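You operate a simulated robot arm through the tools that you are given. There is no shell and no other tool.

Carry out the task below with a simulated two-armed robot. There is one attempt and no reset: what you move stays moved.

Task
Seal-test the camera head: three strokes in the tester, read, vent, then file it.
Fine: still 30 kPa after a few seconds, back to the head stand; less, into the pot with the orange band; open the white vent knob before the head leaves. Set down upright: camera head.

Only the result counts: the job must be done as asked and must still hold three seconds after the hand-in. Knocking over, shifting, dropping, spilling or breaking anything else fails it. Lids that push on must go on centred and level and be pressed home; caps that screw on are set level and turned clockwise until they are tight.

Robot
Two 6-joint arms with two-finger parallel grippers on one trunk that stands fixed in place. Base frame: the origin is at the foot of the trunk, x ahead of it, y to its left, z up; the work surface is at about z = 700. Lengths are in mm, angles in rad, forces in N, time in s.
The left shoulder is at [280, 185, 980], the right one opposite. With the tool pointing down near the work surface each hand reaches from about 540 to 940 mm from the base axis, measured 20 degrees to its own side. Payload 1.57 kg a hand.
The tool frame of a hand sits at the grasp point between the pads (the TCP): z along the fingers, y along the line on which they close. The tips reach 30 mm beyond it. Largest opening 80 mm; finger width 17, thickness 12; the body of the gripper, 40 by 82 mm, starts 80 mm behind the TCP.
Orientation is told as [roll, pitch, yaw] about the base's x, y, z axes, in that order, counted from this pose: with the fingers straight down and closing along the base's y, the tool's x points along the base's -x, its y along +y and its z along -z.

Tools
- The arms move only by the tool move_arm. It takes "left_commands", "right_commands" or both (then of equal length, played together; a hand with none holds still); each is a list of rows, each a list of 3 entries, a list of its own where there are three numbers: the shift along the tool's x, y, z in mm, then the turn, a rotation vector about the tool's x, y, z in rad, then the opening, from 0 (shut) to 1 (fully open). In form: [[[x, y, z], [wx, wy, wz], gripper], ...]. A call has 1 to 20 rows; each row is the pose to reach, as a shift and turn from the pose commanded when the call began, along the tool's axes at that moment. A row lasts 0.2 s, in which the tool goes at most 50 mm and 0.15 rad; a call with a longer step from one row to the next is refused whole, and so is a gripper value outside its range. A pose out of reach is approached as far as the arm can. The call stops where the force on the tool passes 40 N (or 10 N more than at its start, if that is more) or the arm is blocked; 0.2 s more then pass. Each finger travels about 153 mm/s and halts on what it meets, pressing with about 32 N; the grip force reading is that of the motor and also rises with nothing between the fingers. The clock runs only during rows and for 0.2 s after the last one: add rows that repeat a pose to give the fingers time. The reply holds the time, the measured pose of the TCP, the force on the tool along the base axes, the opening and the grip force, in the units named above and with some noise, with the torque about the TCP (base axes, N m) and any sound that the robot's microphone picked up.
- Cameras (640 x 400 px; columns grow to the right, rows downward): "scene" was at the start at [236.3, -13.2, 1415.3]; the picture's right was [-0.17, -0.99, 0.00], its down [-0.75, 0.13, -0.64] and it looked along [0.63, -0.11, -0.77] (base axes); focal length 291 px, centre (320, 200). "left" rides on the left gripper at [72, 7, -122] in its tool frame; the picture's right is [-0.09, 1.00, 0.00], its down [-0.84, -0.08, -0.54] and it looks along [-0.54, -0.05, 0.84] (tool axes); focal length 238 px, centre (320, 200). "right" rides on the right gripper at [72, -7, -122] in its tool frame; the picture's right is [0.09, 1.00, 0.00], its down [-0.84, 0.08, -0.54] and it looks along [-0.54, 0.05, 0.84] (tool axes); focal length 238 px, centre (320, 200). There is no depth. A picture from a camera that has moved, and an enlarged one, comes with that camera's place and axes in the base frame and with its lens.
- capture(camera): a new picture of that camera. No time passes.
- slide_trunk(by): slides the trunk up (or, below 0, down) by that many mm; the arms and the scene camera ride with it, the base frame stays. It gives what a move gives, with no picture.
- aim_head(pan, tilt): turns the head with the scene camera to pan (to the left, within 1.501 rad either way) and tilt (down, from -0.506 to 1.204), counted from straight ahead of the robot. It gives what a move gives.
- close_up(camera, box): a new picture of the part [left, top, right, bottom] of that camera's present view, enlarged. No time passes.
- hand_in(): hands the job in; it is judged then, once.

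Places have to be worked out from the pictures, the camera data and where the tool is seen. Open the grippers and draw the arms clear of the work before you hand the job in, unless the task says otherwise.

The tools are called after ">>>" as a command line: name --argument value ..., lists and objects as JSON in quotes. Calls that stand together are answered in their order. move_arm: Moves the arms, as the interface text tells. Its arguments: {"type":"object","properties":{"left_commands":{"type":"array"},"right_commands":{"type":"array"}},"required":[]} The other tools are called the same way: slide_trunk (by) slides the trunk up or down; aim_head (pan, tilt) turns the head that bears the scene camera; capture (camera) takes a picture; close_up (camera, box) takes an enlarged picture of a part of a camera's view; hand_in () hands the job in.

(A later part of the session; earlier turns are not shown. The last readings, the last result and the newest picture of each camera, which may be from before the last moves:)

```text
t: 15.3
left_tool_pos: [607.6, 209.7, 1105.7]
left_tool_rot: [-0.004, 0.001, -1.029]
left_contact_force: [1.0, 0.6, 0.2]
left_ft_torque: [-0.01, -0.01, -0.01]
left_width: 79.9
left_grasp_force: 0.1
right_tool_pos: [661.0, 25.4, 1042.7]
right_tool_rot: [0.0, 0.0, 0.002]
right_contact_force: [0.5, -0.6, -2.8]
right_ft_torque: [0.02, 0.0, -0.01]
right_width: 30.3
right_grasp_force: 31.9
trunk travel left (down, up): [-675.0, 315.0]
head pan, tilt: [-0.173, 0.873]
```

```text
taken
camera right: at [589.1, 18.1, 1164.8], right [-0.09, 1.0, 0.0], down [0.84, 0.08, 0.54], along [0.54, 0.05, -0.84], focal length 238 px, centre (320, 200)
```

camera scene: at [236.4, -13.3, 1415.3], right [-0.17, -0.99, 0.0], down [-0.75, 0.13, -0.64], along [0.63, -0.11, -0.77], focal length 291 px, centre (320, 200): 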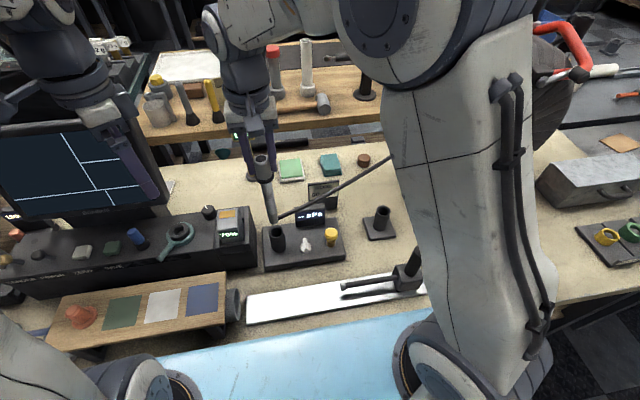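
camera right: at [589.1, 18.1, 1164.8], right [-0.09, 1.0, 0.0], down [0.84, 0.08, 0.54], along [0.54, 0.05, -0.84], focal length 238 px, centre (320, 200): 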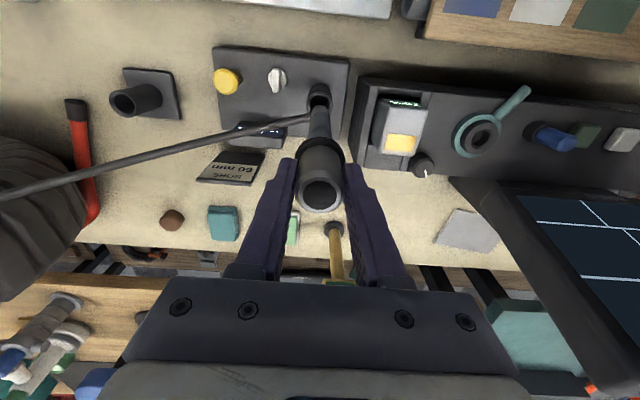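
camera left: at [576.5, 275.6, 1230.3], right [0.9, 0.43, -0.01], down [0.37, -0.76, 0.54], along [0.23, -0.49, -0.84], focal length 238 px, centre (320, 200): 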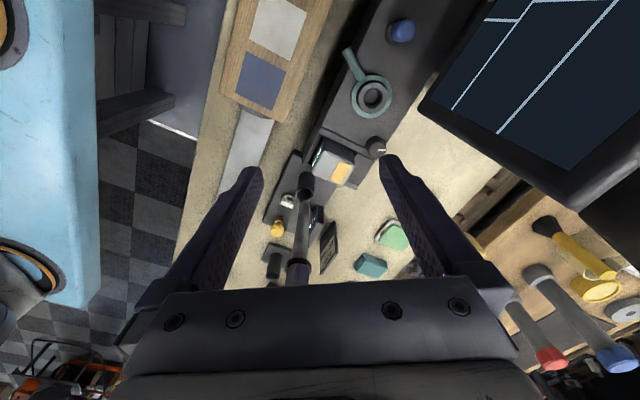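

The head is above the port with no extra tension from the cable. I'll zoom in from all three cameras to check the shaft foot against the port rim.

>>> close_up --camera "scene" --box '[235, 140, 335, 270]'

>>> close_up --camera "left" --box '[250, 150, 350, 270]'

>>> close_up --camera "right" --box '[270, 50, 370, 220]'

```text
3.08 times, centred on (285, 205) of scene
camera zoom: at [236.4, -13.3, 1415.3], right [-0.17, -0.99, 0.0], down [-0.75, 0.13, -0.64], along [0.63, -0.11, -0.77], focal length 896 px, centre (428, 185)
```

zoom: 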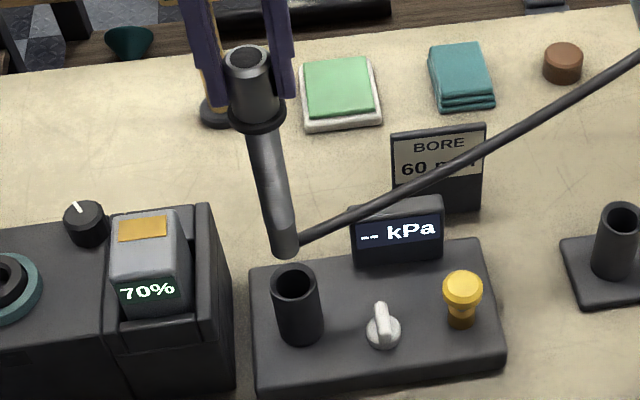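

```text
3.33 times, centred on (300, 210) of left
camera zoom: at [576.5, 275.6, 1230.3], right [0.9, 0.43, -0.01], down [0.37, -0.76, 0.54], along [0.23, -0.49, -0.84], focal length 794 px, centre (387, 167)
```

zoom: 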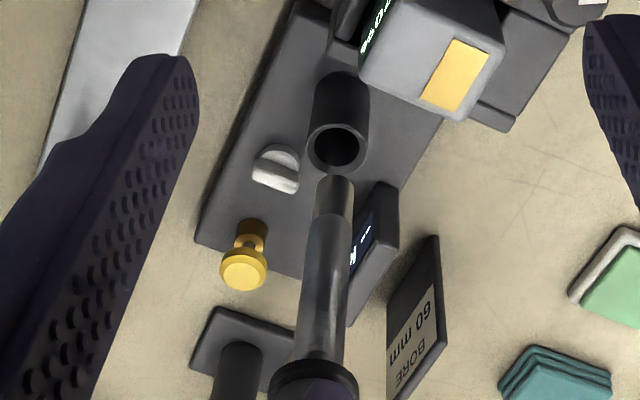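

```text
2.35 times, centred on (320, 135) of right
camera zoom: at [589.1, 18.1, 1164.8], right [-0.09, 1.0, 0.0], down [0.84, 0.08, 0.54], along [0.54, 0.05, -0.84], focal length 561 px, centre (320, 353)
```

zoom: 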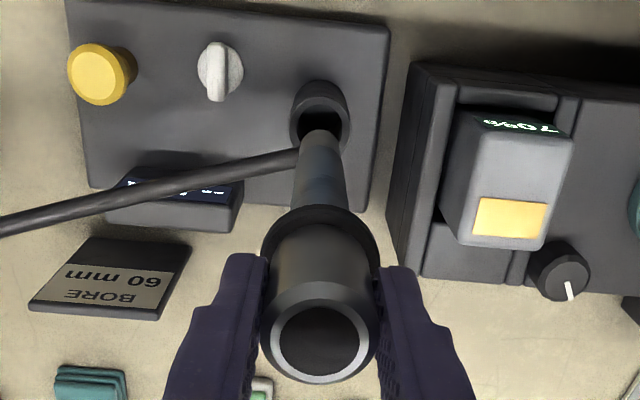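

Combining the three views, the shaft foot is at about (662.5, 25.2, 847) and the port rim at about (659.7, 24.5, 802). I'll correct by 2.5 mm in x and lower to just above the rim.

>>> move_arm --right_commands '[[[2.5, -0.8, 12], [0, 0, 0], 0.2], [[2.5, -0.8, 25], [0, 0, 0], 0.2], [[2.5, -0.8, 37], [0, 0, 0], 0.2], [[2.5, -0.8, 37], [0, 0, 0], 0.2]]'

>>> close_up --camera "scene" --box '[250, 180, 310, 260]'

>>> close_up --camera "left" --box '[270, 160, 340, 240]'

>>> close_up --camera "right" --box '[270, 50, 370, 220]'

```text
t: 16.3
left_tool_pos: [607.0, 210.5, 1106.8]
left_tool_rot: [-0.006, 0.002, -1.028]
left_contact_force: [-0.8, 0.3, -0.1]
left_ft_torque: [0.04, -0.02, 0.01]
left_width: 80.1
left_grasp_force: 0.1
right_tool_pos: [657.6, 24.4, 1005.4]
right_tool_rot: [0.0, -0.001, 0.001]
right_contact_force: [-0.4, -0.6, -3.2]
right_ft_torque: [0.0, 0.03, 0.01]
right_width: 29.6
right_grasp_force: 32.5
trunk travel left (down, up): [-675.0, 315.0]
head pan, tilt: [-0.173, 0.873]
```

```text
5.00 times, centred on (280, 220) of scene
camera zoom: at [236.4, -13.4, 1415.3], right [-0.17, -0.99, 0.0], down [-0.75, 0.13, -0.64], along [0.63, -0.11, -0.77], focal length 1455 px, centre (520, 100)
```

zoom: 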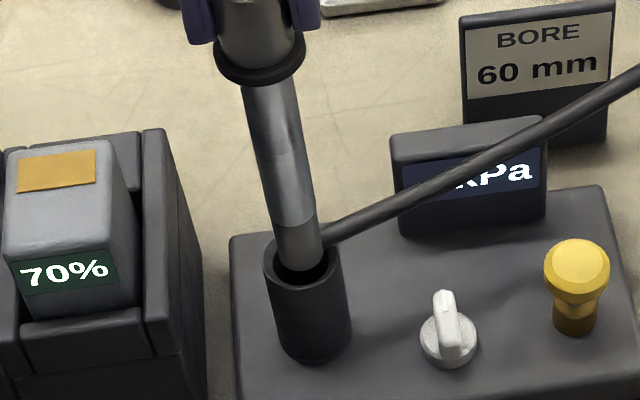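

```text
5.00 times, centred on (305, 200) of left
camera zoom: at [576.5, 275.5, 1230.3], right [0.9, 0.43, 0.0], down [0.37, -0.76, 0.54], along [0.23, -0.49, -0.84], focal length 1192 px, centre (395, 200)
```

zoom: 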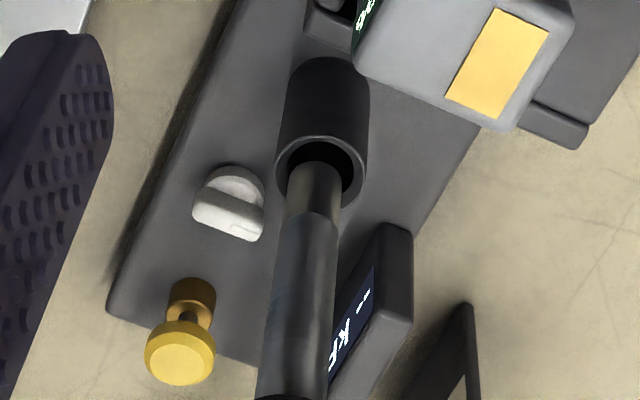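

```text
2.35 times, centred on (320, 135) of right
camera zoom: at [586.2, 16.7, 1127.2], right [-0.09, 1.0, 0.0], down [0.84, 0.08, 0.54], along [0.54, 0.05, -0.84], focal length 561 px, centre (320, 353)
```

zoom: 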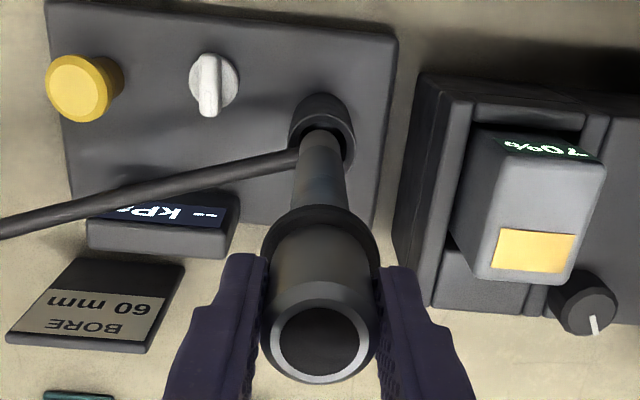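

The foot is just above the hole. I'll take tighter zooms to check the centring before lowering it in.

>>> close_up --camera "right" --box '[300, 85, 345, 130]'

>>> close_up --camera "left" --box '[290, 180, 320, 205]'

>>> close_up --camera "scene" --box '[260, 215, 295, 260]'

```text
8.89 times, centred on (322, 108) of right
camera zoom: at [586.2, 16.7, 1127.2], right [-0.09, 1.0, 0.0], down [0.84, 0.08, 0.54], along [0.54, 0.05, -0.84], focal length 2119 px, centre (298, 1022)
```

zoom: 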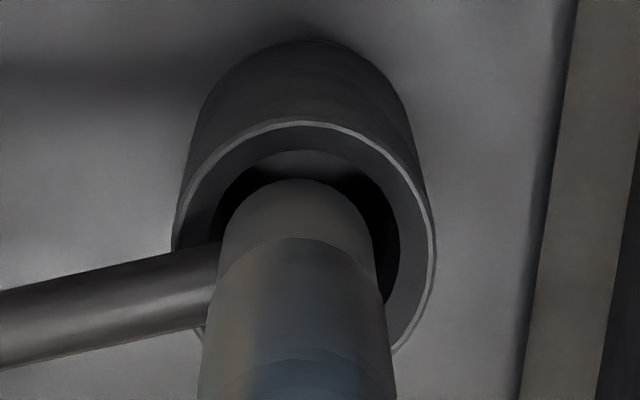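

```text
16.00 times, centred on (305, 192) of left
camera zoom: at [576.5, 275.5, 1230.3], right [0.9, 0.43, 0.0], down [0.37, -0.76, 0.54], along [0.23, -0.49, -0.84], focal length 3814 px, centre (560, 320)
```

zoom: 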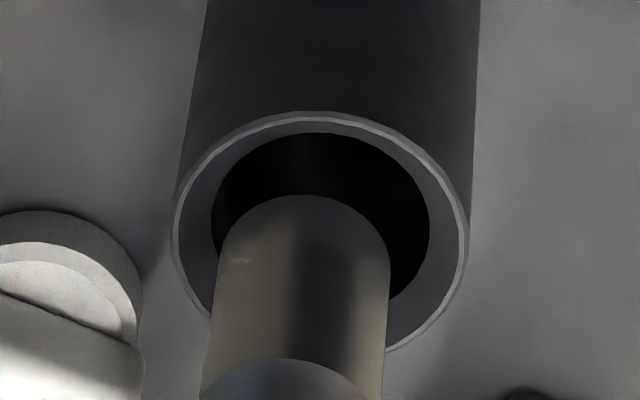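

```text
8.89 times, centred on (278, 238) of scene
camera zoom: at [236.4, -13.4, 1415.3], right [-0.17, -0.99, 0.0], down [-0.75, 0.13, -0.64], along [0.63, -0.11, -0.77], focal length 2587 px, centre (698, -133)
```

zoom: 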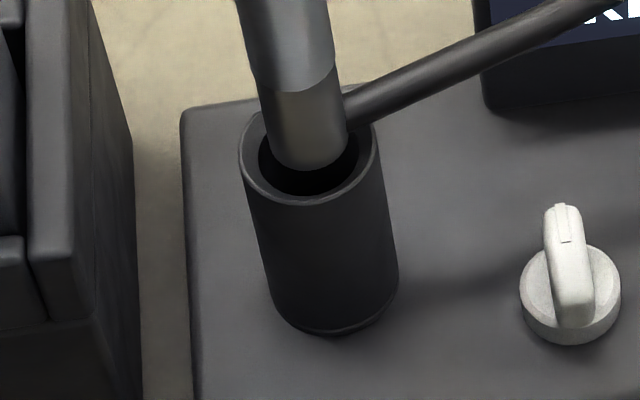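

The three zooms agree that the foot is about 2 mm short of the hole centre in x and 0.4 mm off in y. I'll correct that and lower the shaft into the port in small steps.

>>> move_arm --right_commands '[[[-2, 0.4, 0], [0, 0, 0], 0.2], [[-2, 0.4, 6], [0, 0, 0], 0.2], [[-2, 0.4, 12], [0, 0, 0], 0.2], [[-2, 0.4, 18], [0, 0, 0], 0.2], [[-2, 0.4, 24], [0, 0, 0], 0.2], [[-2, 0.4, 30], [0, 0, 0], 0.2]]'

>>> close_up --camera "left" --box '[270, 160, 340, 240]'

>>> close_up --camera "scene" --box '[250, 180, 310, 260]'

```text
t: 17.7
left_tool_pos: [607.6, 209.7, 1106.8]
left_tool_rot: [-0.005, 0.001, -1.028]
left_contact_force: [-0.5, -0.9, 0.0]
left_ft_torque: [0.0, 0.01, 0.01]
left_width: 80.4
left_grasp_force: 0.0
right_tool_pos: [659.7, 25.1, 975.1]
right_tool_rot: [0.0, 0.001, 0.001]
right_contact_force: [0.0, -0.4, -2.0]
right_ft_torque: [-0.02, 0.02, 0.02]
right_width: 29.9
right_grasp_force: 32.0
trunk travel left (down, up): [-675.0, 315.0]
head pan, tilt: [-0.173, 0.873]
```

```text
5.00 times, centred on (305, 200) of left
camera zoom: at [576.5, 275.5, 1230.3], right [0.9, 0.43, 0.0], down [0.37, -0.76, 0.54], along [0.23, -0.49, -0.84], focal length 1192 px, centre (395, 200)
```

zoom: 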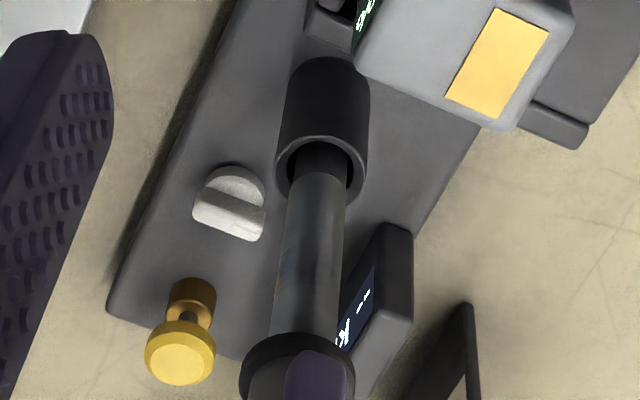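

```text
5.00 times, centred on (280, 220) of scene
camera zoom: at [236.3, -13.4, 1415.3], right [-0.17, -0.99, 0.0], down [-0.75, 0.13, -0.64], along [0.63, -0.11, -0.77], focal length 1455 px, centre (520, 100)
```

zoom: 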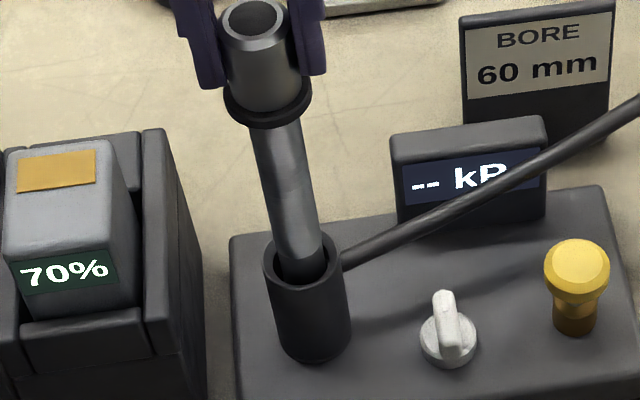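

The shaft enters the port cleanly with no side force. I'll continue down and stop when I feel the bottom.

>>> move_arm --right_commands '[[[0, 0, 6], [0, 0, 0], 0.2], [[0, 0, 12], [0, 0, 0], 0.2], [[0, 0, 18], [0, 0, 0], 0.2], [[0, 0, 24], [0, 0, 0], 0.2], [[0, 0, 29], [0, 0, 0], 0.2], [[0, 0, 33], [0, 0, 0], 0.2]]'

>>> close_up --camera "scene" --box '[250, 180, 350, 265]'

```text
t: 19.1
left_tool_pos: [607.4, 210.4, 1107.2]
left_tool_rot: [-0.005, 0.0, -1.027]
left_contact_force: [0.1, 0.5, -0.7]
left_ft_torque: [0.02, -0.01, -0.02]
left_width: 79.9
left_grasp_force: 0.1
right_tool_pos: [659.3, 23.4, 940.9]
right_tool_rot: [0.0, 0.001, 0.001]
right_contact_force: [-0.4, 0.8, -2.5]
right_ft_torque: [-0.03, 0.03, -0.01]
right_width: 29.8
right_grasp_force: 31.7
trunk travel left (down, up): [-675.0, 315.0]
head pan, tilt: [-0.173, 0.873]
```

```text
4.71 times, centred on (300, 222) of scene
camera zoom: at [236.4, -13.4, 1415.3], right [-0.17, -0.99, 0.0], down [-0.75, 0.13, -0.64], along [0.63, -0.11, -0.77], focal length 1370 px, centre (414, 94)
```

zoom: 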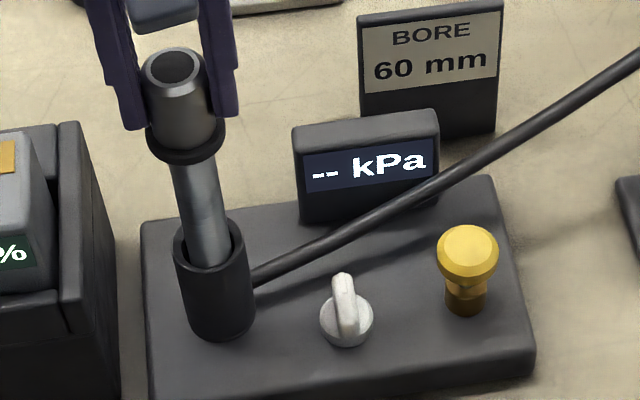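

No resistance yet, with the foot at about z=746. I'll go on with finer steps.

>>> move_arm --right_commands '[[[0, 0, 2], [0, 0, 0], 0.2], [[0, 0, 4], [0, 0, 0], 0.2], [[0, 0, 6], [0, 0, 0], 0.2], [[0, 0, 8], [0, 0, 0], 0.2]]'

>>> close_up --camera "scene" --box '[250, 180, 350, 265]'

```text
t: 20.1
left_tool_pos: [607.9, 210.5, 1106.2]
left_tool_rot: [-0.005, 0.0, -1.026]
left_contact_force: [-0.4, -0.7, -0.2]
left_ft_torque: [-0.01, 0.01, -0.02]
left_width: 80.2
left_grasp_force: 0.1
right_tool_pos: [658.6, 24.9, 934.8]
right_tool_rot: [0.0, 0.0, 0.002]
right_contact_force: [0.9, 0.0, -3.7]
right_ft_torque: [0.02, 0.0, -0.03]
right_width: 29.8
right_grasp_force: 32.1
trunk travel left (down, up): [-675.0, 315.0]
head pan, tilt: [-0.173, 0.873]
```

```text
4.71 times, centred on (300, 222) of scene
camera zoom: at [236.4, -13.4, 1415.3], right [-0.17, -0.99, 0.0], down [-0.75, 0.13, -0.64], along [0.63, -0.11, -0.77], focal length 1370 px, centre (414, 94)
```

zoom: 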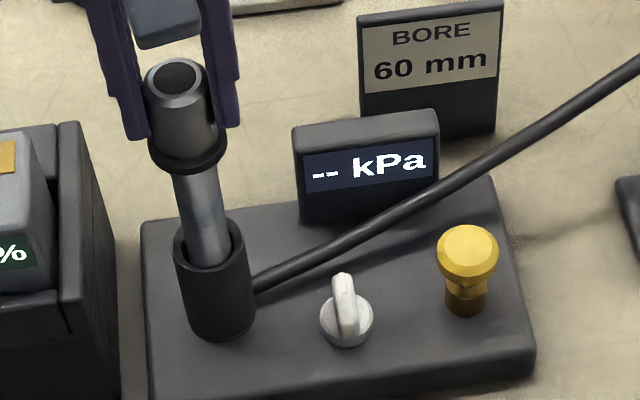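

>>> move_arm --right_commands '[[[0, 0, 2], [0, 0, 0], 0.2], [[0, 0, 4], [0, 0, 0], 0.2], [[0, 0, 6], [0, 0, 0], 0.2], [[0, 0, 8], [0, 0, 0], 0.2]]'

>>> close_up --camera "scene" --box '[250, 180, 350, 265]'

```text
t: 21.1
left_tool_pos: [606.7, 209.8, 1107.7]
left_tool_rot: [-0.004, 0.0, -1.029]
left_contact_force: [-0.2, 0.2, -0.2]
left_ft_torque: [0.0, -0.02, 0.01]
left_width: 79.8
left_grasp_force: 0.2
right_tool_pos: [659.6, 24.8, 929.3]
right_tool_rot: [0.002, -0.007, 0.003]
right_contact_force: [-2.0, -2.1, 26.2]
right_ft_torque: [-0.45, -0.05, 0.03]
right_width: 30.3
right_grasp_force: 32.3
trunk travel left (down, up): [-675.0, 315.0]
head pan, tilt: [-0.173, 0.873]
```

```text
4.71 times, centred on (300, 222) of scene
camera zoom: at [235.2, -13.6, 1415.9], right [-0.17, -0.99, 0.0], down [-0.75, 0.13, -0.64], along [0.63, -0.11, -0.77], focal length 1370 px, centre (414, 94)
```

zoom: 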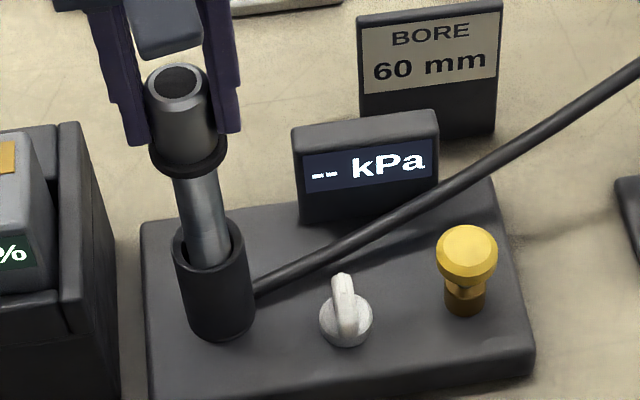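

The shaft has bottomed, with 26 N upward at TCP z≈929. I'll relax the push to near zero and open the gripper gently.

>>> move_arm --right_commands '[[[0, 0, -2], [0, 0, 0], 0.2], [[0, 0, -3.5], [0, 0, 0], 0.2], [[0, 0, -3.5], [0, 0, 0], 0.45], [[0, 0, -3.5], [0, 0, 0], 0.6], [[0, 0, -3.5], [0, 0, 0], 0.8], [[0, 0, -3.5], [0, 0, 0], 0.8]]'

>>> close_up --camera "scene" --box '[240, 165, 350, 265]'

>>> capture --camera "right"

```text
t: 22.5
left_tool_pos: [607.3, 211.2, 1108.0]
left_tool_rot: [-0.005, 0.001, -1.028]
left_contact_force: [-0.1, -0.3, 0.6]
left_ft_torque: [-0.02, 0.0, 0.01]
left_width: 80.1
left_grasp_force: 0.0
right_tool_pos: [659.1, 23.5, 928.8]
right_tool_rot: [-0.001, 0.001, 0.002]
right_contact_force: [0.7, -0.2, -0.8]
right_ft_torque: [0.05, 0.01, 0.03]
right_width: 64.0
right_grasp_force: 0.1
trunk travel left (down, up): [-675.0, 315.0]
head pan, tilt: [-0.173, 0.873]
```

```text
4.00 times, centred on (295, 215) of scene
camera zoom: at [236.3, -13.4, 1415.3], right [-0.17, -0.99, 0.0], down [-0.75, 0.13, -0.64], along [0.63, -0.11, -0.77], focal length 1164 px, centre (420, 140)
```

zoom: 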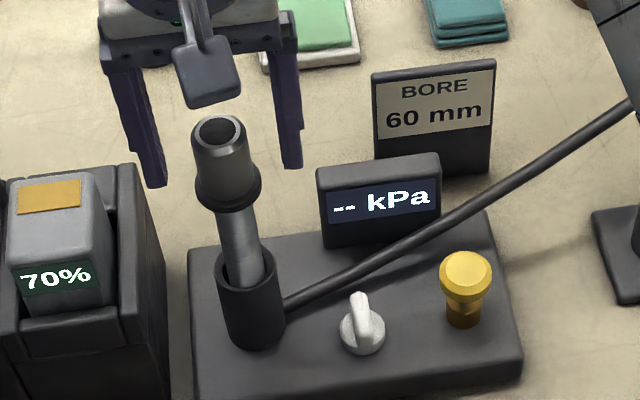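

```text
taken
camera right: at [587.6, 17.0, 1052.0], right [-0.09, 1.0, 0.0], down [0.84, 0.08, 0.54], along [0.54, 0.05, -0.84], focal length 238 px, centre (320, 200)
```

right: 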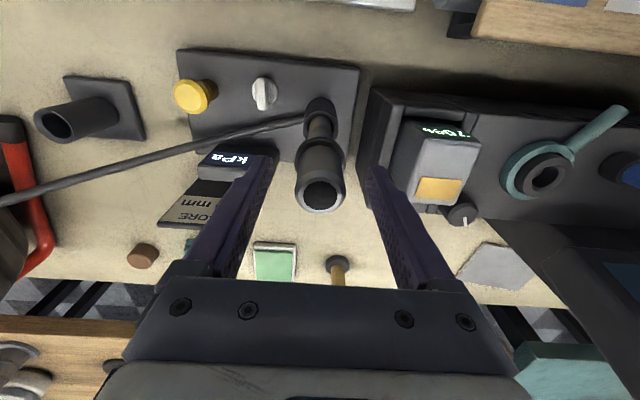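

The head stands on its own in the port and the hand is open. I'll raise the right hand straight up off the head, close the fingers and move over the yellow pump knob at about (644, -115, 785).

>>> move_arm --right_commands '[[[0, 0, -15], [0, 0, 0], 0.8], [[0, 0, -40], [0, 0, 0], 0.8], [[0, 0, -80], [0, 0, 0], 0.8], [[2, -20, -80], [0, 0, 0], 0.6], [[5, -50, -80], [0, 0, 0], 0.3], [[9, -85, -80], [0, 0, 0], 0], [[12, -115, -80], [0, 0, 0], 0], [[15, -139, -80], [0, 0, 0], 0], [[15, -139, -80], [0, 0, 0], 0]]'

>>> capture --camera "scene"

>>> capture --camera "right"

>>> capture --camera "left"

```text
t: 24.5
left_tool_pos: [606.9, 210.6, 1106.0]
left_tool_rot: [-0.006, 0.0, -1.03]
left_contact_force: [-0.1, -1.2, 0.2]
left_ft_torque: [0.01, 0.0, -0.05]
left_width: 79.9
left_grasp_force: 0.1
right_tool_pos: [645.7, -114.2, 1009.7]
right_tool_rot: [0.0, 0.0, 0.001]
right_contact_force: [0.1, 1.0, 0.9]
right_ft_torque: [0.02, 0.06, -0.02]
right_width: 0.0
right_grasp_force: 21.4
trunk travel left (down, up): [-675.0, 315.0]
head pan, tilt: [-0.173, 0.873]
```

```text
taken
camera scene: at [236.2, -13.5, 1415.3], right [-0.17, -0.99, 0.0], down [-0.75, 0.13, -0.64], along [0.63, -0.11, -0.77], focal length 291 px, centre (320, 200)
```

scene: 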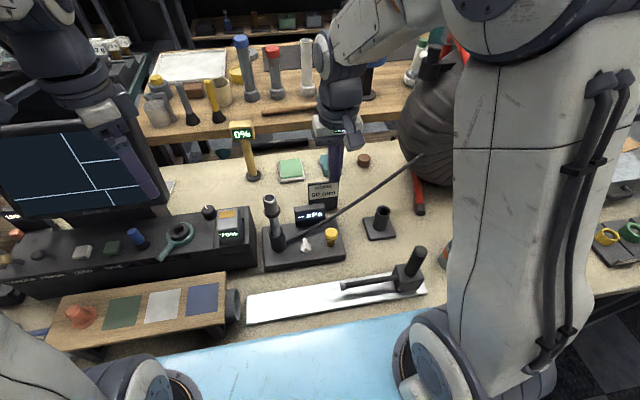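

```text
taken
camera right: at [573.3, -122.1, 1132.0], right [-0.09, 1.0, 0.0], down [0.84, 0.08, 0.54], along [0.54, 0.05, -0.84], focal length 238 px, centre (320, 200)
```

right: 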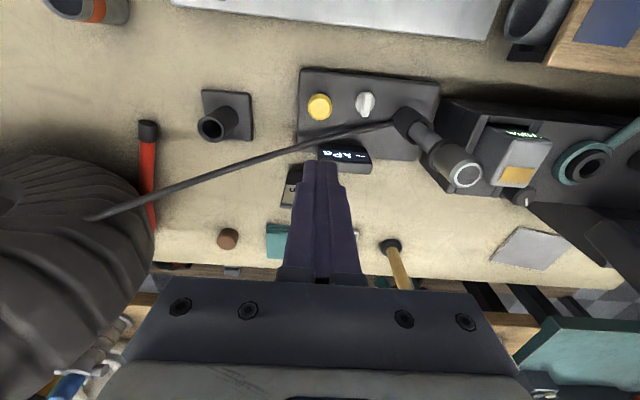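

```text
taken
camera left: at [576.4, 275.4, 1230.4], right [0.9, 0.43, 0.0], down [0.37, -0.76, 0.54], along [0.23, -0.49, -0.84], focal length 238 px, centre (320, 200)
```

left: 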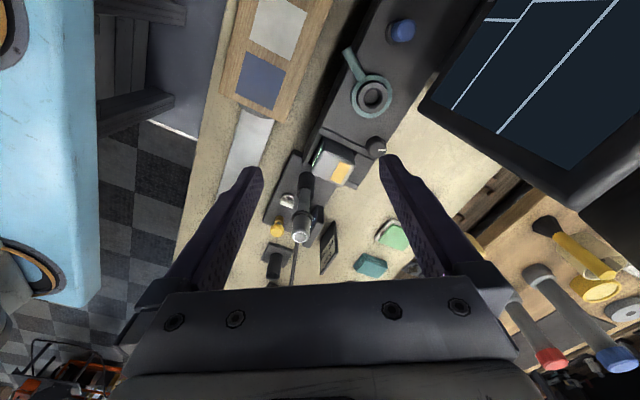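

I'll check that the head is still standing and where the finger tips are relative to the yellow knob.

>>> close_up --camera "scene" --box '[250, 180, 360, 270]'

>>> close_up --camera "right" --box '[280, 60, 440, 200]'

>>> close_up --camera "left" --box '[260, 160, 340, 260]'

```text
4.44 times, centred on (305, 225) of scene
camera zoom: at [236.2, -13.5, 1415.3], right [-0.17, -0.99, 0.0], down [-0.75, 0.13, -0.64], along [0.63, -0.11, -0.77], focal length 1294 px, centre (387, 89)
```

zoom: 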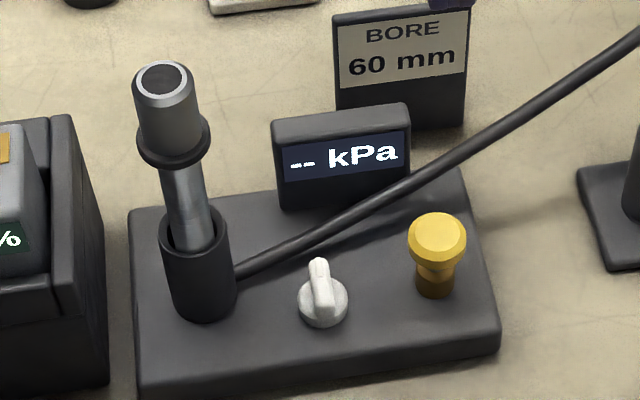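

```text
2.86 times, centred on (360, 130) of right
camera zoom: at [573.3, -122.1, 1132.0], right [-0.09, 1.0, 0.0], down [0.84, 0.08, 0.54], along [0.54, 0.05, -0.84], focal length 681 px, centre (206, 400)
```

zoom: 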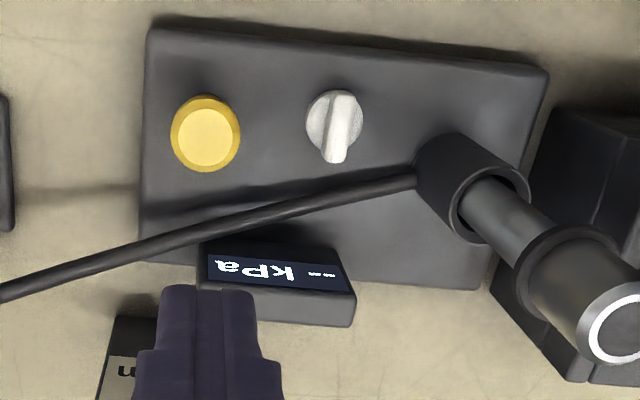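

```text
4.00 times, centred on (300, 210) of left
camera zoom: at [576.4, 275.4, 1230.4], right [0.9, 0.43, 0.0], down [0.37, -0.76, 0.54], along [0.23, -0.49, -0.84], focal length 953 px, centre (400, 160)
```

zoom: 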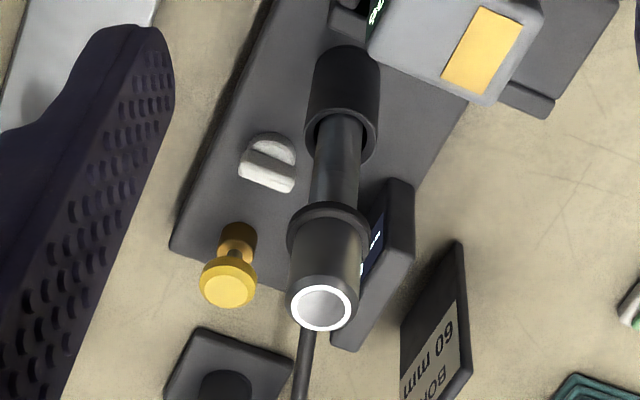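

The head is upright, and the closed fingers are right over the yellow knob. I'll lower to about 10 mm above it.

>>> move_arm --right_commands '[[[0.5, -0.5, 40], [0, 0, 0], 0], [[0.5, -0.5, 80], [0, 0, 0], 0], [[0.5, -0.5, 120], [0, 0, 0], 0], [[0.5, -0.5, 150], [0, 0, 0], 0], [[0.5, -0.5, 170], [0, 0, 0], 0], [[0.5, -0.5, 180], [0, 0, 0], 0]]'

>>> close_up --camera "scene" --box '[250, 180, 360, 270]'

>>> capture --camera "right"

>>> close_up --camera "left" --box '[250, 160, 340, 260]'

```text
t: 25.9
left_tool_pos: [606.9, 210.6, 1107.1]
left_tool_rot: [-0.004, 0.001, -1.028]
left_contact_force: [0.0, -0.1, 0.3]
left_ft_torque: [-0.01, 0.0, 0.02]
left_width: 80.2
left_grasp_force: 0.2
right_tool_pos: [643.6, -114.4, 829.4]
right_tool_rot: [-0.001, -0.001, 0.002]
right_contact_force: [0.2, 0.1, 0.6]
right_ft_torque: [0.03, 0.0, -0.02]
right_width: 0.0
right_grasp_force: 21.1
trunk travel left (down, up): [-675.0, 315.0]
head pan, tilt: [-0.173, 0.873]
```

```text
4.44 times, centred on (305, 225) of scene
camera zoom: at [236.2, -13.4, 1415.3], right [-0.17, -0.99, 0.0], down [-0.75, 0.13, -0.64], along [0.63, -0.11, -0.77], focal length 1294 px, centre (387, 89)
```

zoom: 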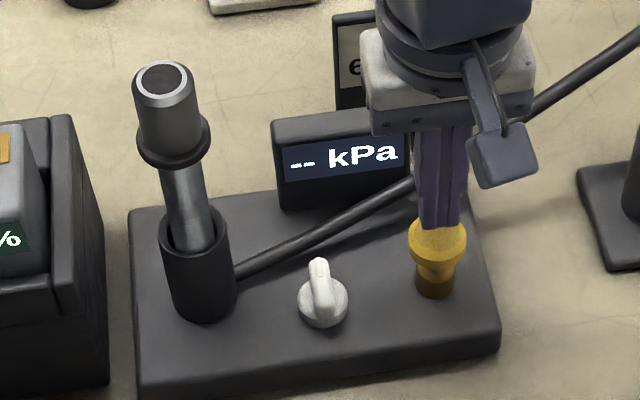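

```text
taken
camera right: at [572.6, -122.1, 951.5], right [-0.09, 1.0, 0.0], down [0.84, 0.08, 0.54], along [0.54, 0.05, -0.84], focal length 238 px, centre (320, 200)
```

right: 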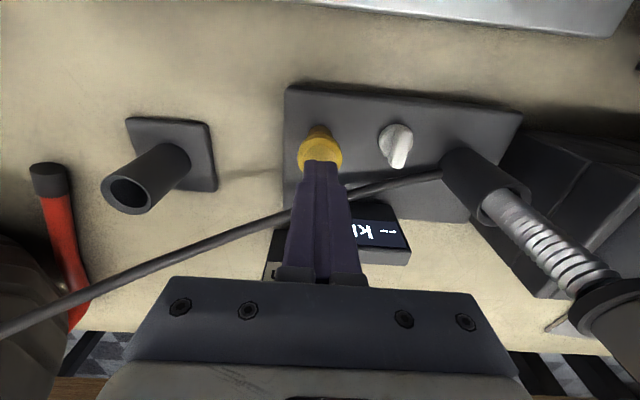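

```text
4.00 times, centred on (295, 210) of left
camera zoom: at [576.4, 275.5, 1230.4], right [0.9, 0.43, 0.0], down [0.37, -0.76, 0.54], along [0.23, -0.49, -0.84], focal length 953 px, centre (420, 160)
```

zoom: 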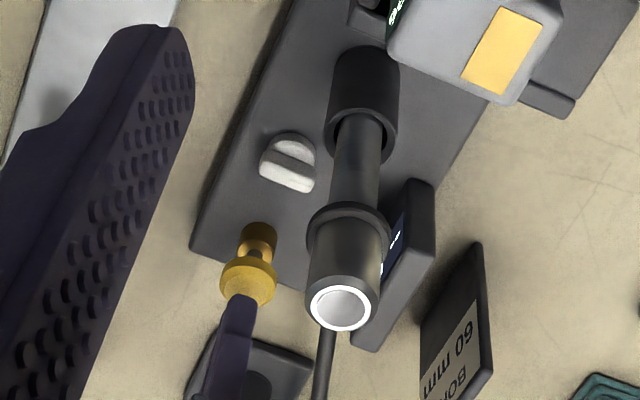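

The finger tips are centred on the knob about 14 mm above it. I'll press slowly to learn the stroke length and force.

>>> move_arm --right_commands '[[[0, 0, 8], [0, 0, 0], 0], [[0, 0, 12], [0, 0, 0], 0], [[0, 0, 15], [0, 0, 0], 0], [[0, 0, 18], [0, 0, 0], 0], [[0, 0, 21], [0, 0, 0], 0], [[0, 0, 24], [0, 0, 0], 0]]'

>>> close_up --camera "scene" --box '[250, 180, 360, 270]'

>>> close_up --camera "left" --box '[250, 180, 320, 250]'

```text
t: 27.3
left_tool_pos: [606.7, 210.7, 1107.8]
left_tool_rot: [-0.006, -0.001, -1.029]
left_contact_force: [0.3, -0.2, 0.3]
left_ft_torque: [-0.01, 0.02, 0.01]
left_width: 79.7
left_grasp_force: 0.1
right_tool_pos: [644.8, -115.0, 807.0]
right_tool_rot: [0.0, -0.001, 0.003]
right_contact_force: [0.3, -1.5, 1.8]
right_ft_torque: [-0.06, 0.0, 0.0]
right_width: 0.0
right_grasp_force: 21.4
trunk travel left (down, up): [-675.0, 315.0]
head pan, tilt: [-0.173, 0.873]
```

```text
4.44 times, centred on (305, 225) of scene
camera zoom: at [236.2, -13.5, 1415.4], right [-0.17, -0.99, 0.0], down [-0.75, 0.13, -0.64], along [0.63, -0.11, -0.77], focal length 1294 px, centre (387, 89)
```

zoom: 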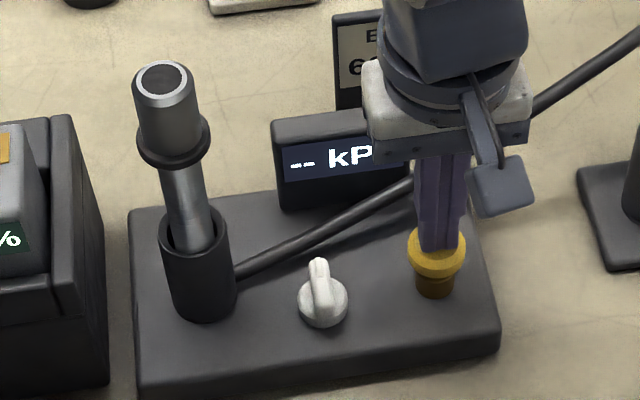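

```text
5.71 times, centred on (285, 215) of left
camera zoom: at [576.3, 275.4, 1230.5], right [0.9, 0.43, 0.0], down [0.37, -0.76, 0.54], along [0.23, -0.49, -0.84], focal length 1362 px, centre (520, 114)
```

zoom: 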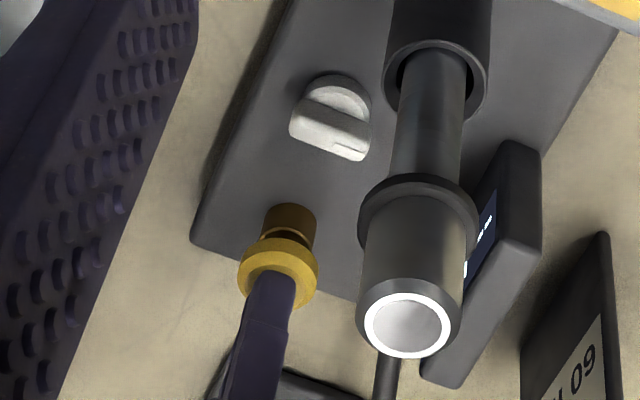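

The knob moves down with only about 2 N. I'll press on until it bottoms.

>>> move_arm --right_commands '[[[0, 0, 2], [0, 0, 0], 0], [[0, 0, 4], [0, 0, 0], 0], [[0, 0, 6], [0, 0, 0], 0], [[0, 0, 8], [0, 0, 0], 0], [[0, 0, 10], [0, 0, 0], 0]]'

>>> close_up --camera "scene" --box '[250, 180, 360, 270]'

>>> close_up --camera "left" --box '[250, 180, 320, 250]'

```text
t: 28.5
left_tool_pos: [606.8, 210.5, 1107.6]
left_tool_rot: [-0.006, -0.001, -1.029]
left_contact_force: [-0.8, -0.6, -0.5]
left_ft_torque: [0.0, 0.04, -0.01]
left_width: 80.0
left_grasp_force: 0.0
right_tool_pos: [644.3, -115.1, 796.8]
right_tool_rot: [0.0, -0.002, 0.002]
right_contact_force: [0.9, -0.6, 6.0]
right_ft_torque: [0.0, -0.01, 0.0]
right_width: 0.0
right_grasp_force: 21.2
trunk travel left (down, up): [-675.0, 315.0]
head pan, tilt: [-0.173, 0.873]
heard: click
```

```text
4.44 times, centred on (305, 225) of scene
camera zoom: at [236.1, -13.4, 1415.4], right [-0.17, -0.99, 0.0], down [-0.75, 0.13, -0.64], along [0.63, -0.11, -0.77], focal length 1294 px, centre (387, 89)
```

zoom: 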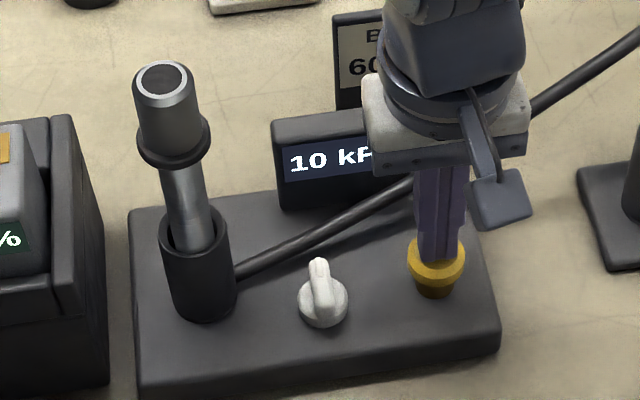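

```text
5.71 times, centred on (285, 215) of left
camera zoom: at [576.3, 275.5, 1230.5], right [0.9, 0.43, 0.0], down [0.37, -0.76, 0.54], along [0.23, -0.49, -0.84], focal length 1362 px, centre (520, 114)
```

zoom: 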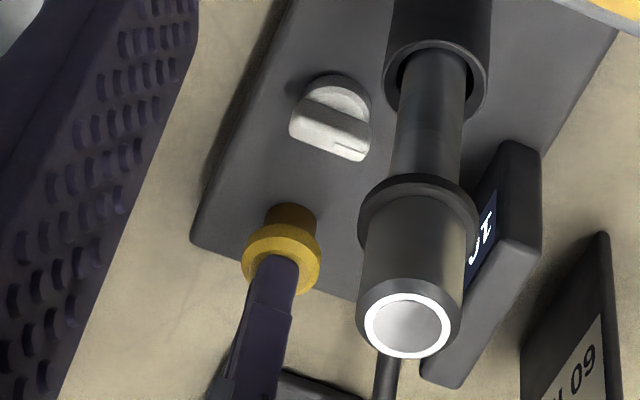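

There was a click and the display shows 10 kPa, so the vent is closed and the first stroke counts. I'll release fully so the knob springs back.

>>> move_arm --right_commands '[[[0, 0, -8], [0, 0, 0], 0], [[0, 0, -18], [0, 0, 0], 0], [[0, 0, -28], [0, 0, 0], 0], [[0, 0, -33], [0, 0, 0], 0]]'

>>> close_up --camera "scene" --box '[250, 180, 360, 270]'

>>> close_up --camera "left" --box '[250, 180, 320, 250]'

```text
t: 29.5
left_tool_pos: [607.3, 210.9, 1106.6]
left_tool_rot: [-0.005, 0.0, -1.028]
left_contact_force: [-0.3, -0.3, 0.3]
left_ft_torque: [-0.02, -0.02, 0.0]
left_width: 80.1
left_grasp_force: 0.1
right_tool_pos: [644.0, -115.9, 828.7]
right_tool_rot: [0.001, -0.001, 0.0]
right_contact_force: [0.3, -0.5, -0.7]
right_ft_torque: [0.03, 0.0, 0.0]
right_width: 0.1
right_grasp_force: 21.4
trunk travel left (down, up): [-675.0, 315.0]
head pan, tilt: [-0.173, 0.873]
```

```text
4.44 times, centred on (305, 225) of scene
camera zoom: at [236.3, -13.4, 1415.3], right [-0.17, -0.99, 0.0], down [-0.75, 0.13, -0.64], along [0.63, -0.11, -0.77], focal length 1294 px, centre (387, 89)
```

zoom: 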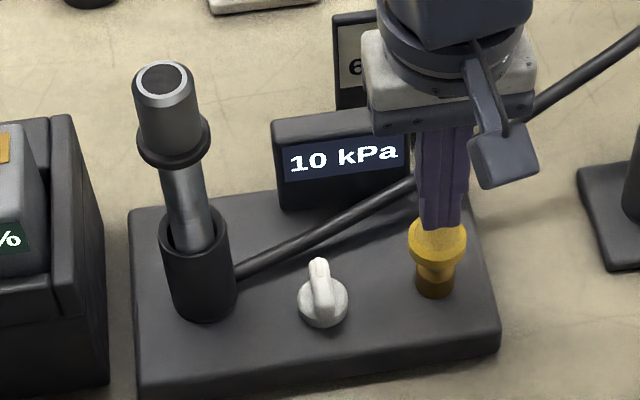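

```text
5.71 times, centred on (285, 215) of left
camera zoom: at [576.4, 275.5, 1230.4], right [0.9, 0.43, 0.0], down [0.37, -0.76, 0.54], along [0.23, -0.49, -0.84], focal length 1362 px, centre (520, 114)
```

zoom: 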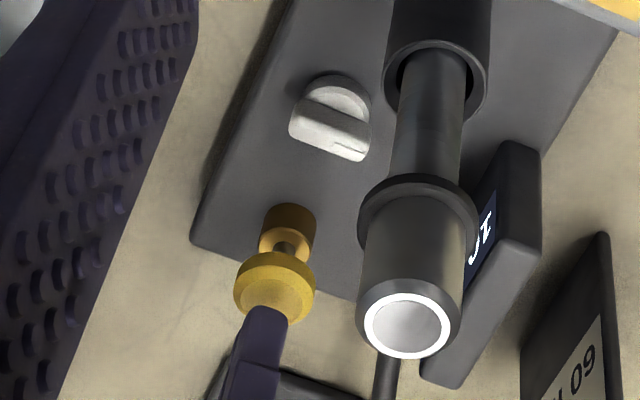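

The knob has sprung back and the display still reads 10 kPa. Here is the second stroke, with a full release after it.

>>> move_arm --right_commands '[[[0, 0, 10], [0, 0, 0], 0], [[0, 0, 18], [0, 0, 0], 0], [[0, 0, 24], [0, 0, 0], 0], [[0, 0, 29], [0, 0, 0], 0], [[0, 0, 33], [0, 0, 0], 0], [[0, 0, 33], [0, 0, 0], 0], [[0, 0, 24], [0, 0, 0], 0], [[0, 0, 12], [0, 0, 0], 0], [[0, 0, 0], [0, 0, 0], 0], [[0, 0, 0], [0, 0, 0], 0]]'

>>> close_up --camera "scene" --box '[250, 180, 360, 270]'

```text
t: 31.7
left_tool_pos: [607.6, 210.7, 1107.7]
left_tool_rot: [-0.004, 0.001, -1.027]
left_contact_force: [-0.1, 0.0, -0.2]
left_ft_torque: [-0.01, -0.02, -0.03]
left_width: 80.2
left_grasp_force: 0.0
right_tool_pos: [644.3, -115.3, 828.1]
right_tool_rot: [0.001, -0.001, 0.002]
right_contact_force: [-0.1, 0.4, -0.5]
right_ft_torque: [0.0, -0.02, -0.01]
right_width: 0.0
right_grasp_force: 21.7
trunk travel left (down, up): [-675.0, 315.0]
head pan, tilt: [-0.173, 0.873]
heard: click
```

```text
4.44 times, centred on (305, 225) of scene
camera zoom: at [236.2, -13.4, 1415.3], right [-0.17, -0.99, 0.0], down [-0.75, 0.13, -0.64], along [0.63, -0.11, -0.77], focal length 1294 px, centre (387, 89)
```

zoom: 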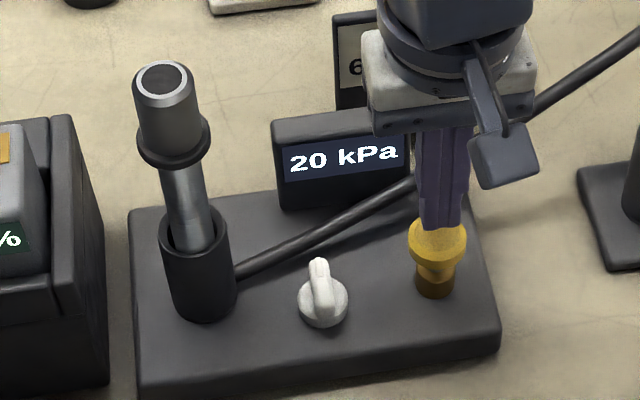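

The second click came and the display reads 20 kPa. Here is the third stroke.

>>> move_arm --right_commands '[[[0, 0, 10], [0, 0, 0], 0], [[0, 0, 18], [0, 0, 0], 0], [[0, 0, 24], [0, 0, 0], 0], [[0, 0, 29], [0, 0, 0], 0], [[0, 0, 33], [0, 0, 0], 0], [[0, 0, 33], [0, 0, 0], 0], [[0, 0, 24], [0, 0, 0], 0], [[0, 0, 12], [0, 0, 0], 0], [[0, 0, 0], [0, 0, 0], 0], [[0, 0, 0], [0, 0, 0], 0]]'

>>> close_up --camera "scene" --box '[250, 180, 360, 270]'

```text
t: 33.9
left_tool_pos: [607.7, 209.8, 1106.4]
left_tool_rot: [-0.006, 0.001, -1.027]
left_contact_force: [-0.3, 0.7, 0.0]
left_ft_torque: [-0.05, -0.02, -0.02]
left_width: 80.3
left_grasp_force: 0.2
right_tool_pos: [644.2, -115.3, 828.8]
right_tool_rot: [0.0, 0.001, 0.003]
right_contact_force: [-0.1, 0.9, 0.6]
right_ft_torque: [0.03, -0.02, 0.01]
right_width: 0.0
right_grasp_force: 21.8
trunk travel left (down, up): [-675.0, 315.0]
head pan, tilt: [-0.173, 0.873]
heard: click
```

```text
4.44 times, centred on (305, 225) of scene
camera zoom: at [236.2, -13.4, 1415.3], right [-0.17, -0.99, 0.0], down [-0.75, 0.13, -0.64], along [0.63, -0.11, -0.77], focal length 1294 px, centre (387, 89)
```

zoom: 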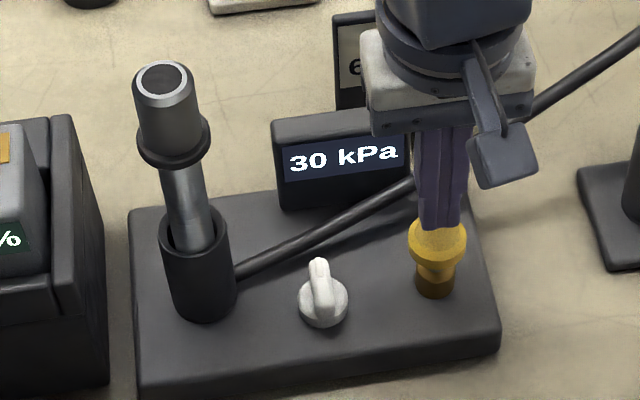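

After the third click the display shows 30 kPa. I'll raise the hand, open the fingers and move slowly above the white knob while a few seconds pass, then read again.

>>> move_arm --right_commands '[[[0, 0, -25], [0, 0, 0], 0], [[0, 0, -50], [0, 0, 0], 0], [[0, 0, -80], [0, 0, 0], 0], [[0, 0, -110], [0, 0, 0], 0], [[2, 20, -110], [0, 0, 0], 0.2], [[4, 40, -110], [0, 0, 0], 0.4], [[6, 60, -110], [0, 0, 0], 0.5], [[7, 71, -110], [0, 0, 0], 0.5], [[7, 71, -110], [0, 0, 0], 0.5], [[7, 71, -110], [0, 0, 0], 0.5], [[7, 71, -110], [0, 0, 0], 0.5], [[7, 71, -110], [0, 0, 0], 0.5], [[7, 71, -110], [0, 0, 0], 0.5], [[7, 71, -110], [0, 0, 0], 0.5], [[7, 71, -110], [0, 0, 0], 0.5], [[7, 71, -110], [0, 0, 0], 0.5]]'

>>> close_up --camera "scene" --box '[250, 180, 360, 270]'

>>> capture --camera "right"

>>> close_up --camera "left" --box '[270, 180, 320, 240]'

```text
t: 37.3
left_tool_pos: [605.9, 210.5, 1107.5]
left_tool_rot: [-0.005, 0.001, -1.027]
left_contact_force: [0.0, 0.0, 0.0]
left_ft_torque: [-0.03, 0.01, 0.01]
left_width: 79.6
left_grasp_force: 0.0
right_tool_pos: [636.1, -43.7, 938.4]
right_tool_rot: [0.0, 0.0, 0.002]
right_contact_force: [-1.0, -0.5, -0.3]
right_ft_torque: [-0.02, 0.0, -0.01]
right_width: 39.9
right_grasp_force: 0.1
trunk travel left (down, up): [-675.0, 315.0]
head pan, tilt: [-0.173, 0.873]
```

```text
4.44 times, centred on (305, 225) of scene
camera zoom: at [236.3, -13.4, 1415.3], right [-0.17, -0.99, 0.0], down [-0.75, 0.13, -0.64], along [0.63, -0.11, -0.77], focal length 1294 px, centre (387, 89)
```

zoom: 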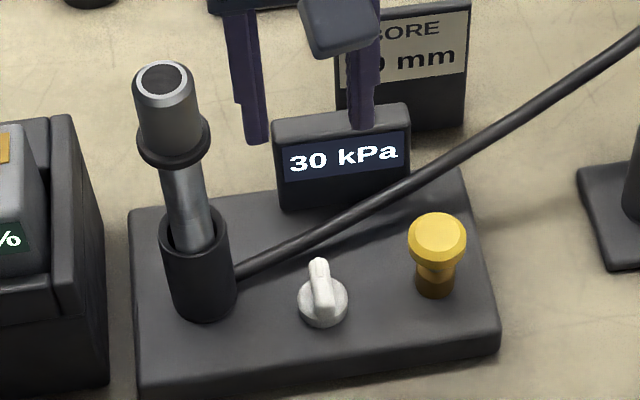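

```text
taken
camera right: at [564.9, -51.4, 1061.2], right [-0.09, 1.0, 0.0], down [0.84, 0.08, 0.54], along [0.54, 0.05, -0.84], focal length 238 px, centre (320, 200)
```

right: 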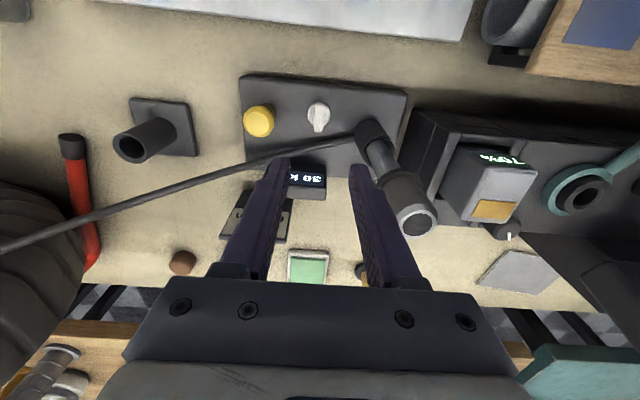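

```text
6.67 times, centred on (295, 210) of left
camera zoom: at [576.4, 275.5, 1230.4], right [0.9, 0.43, 0.0], down [0.37, -0.76, 0.54], along [0.23, -0.49, -0.84], focal length 1589 px, centre (487, 133)
```

zoom: 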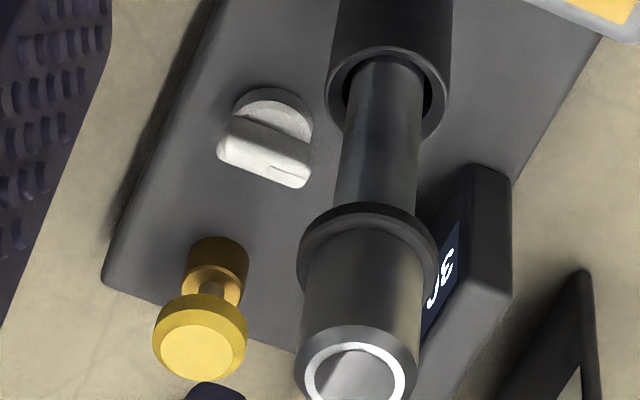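

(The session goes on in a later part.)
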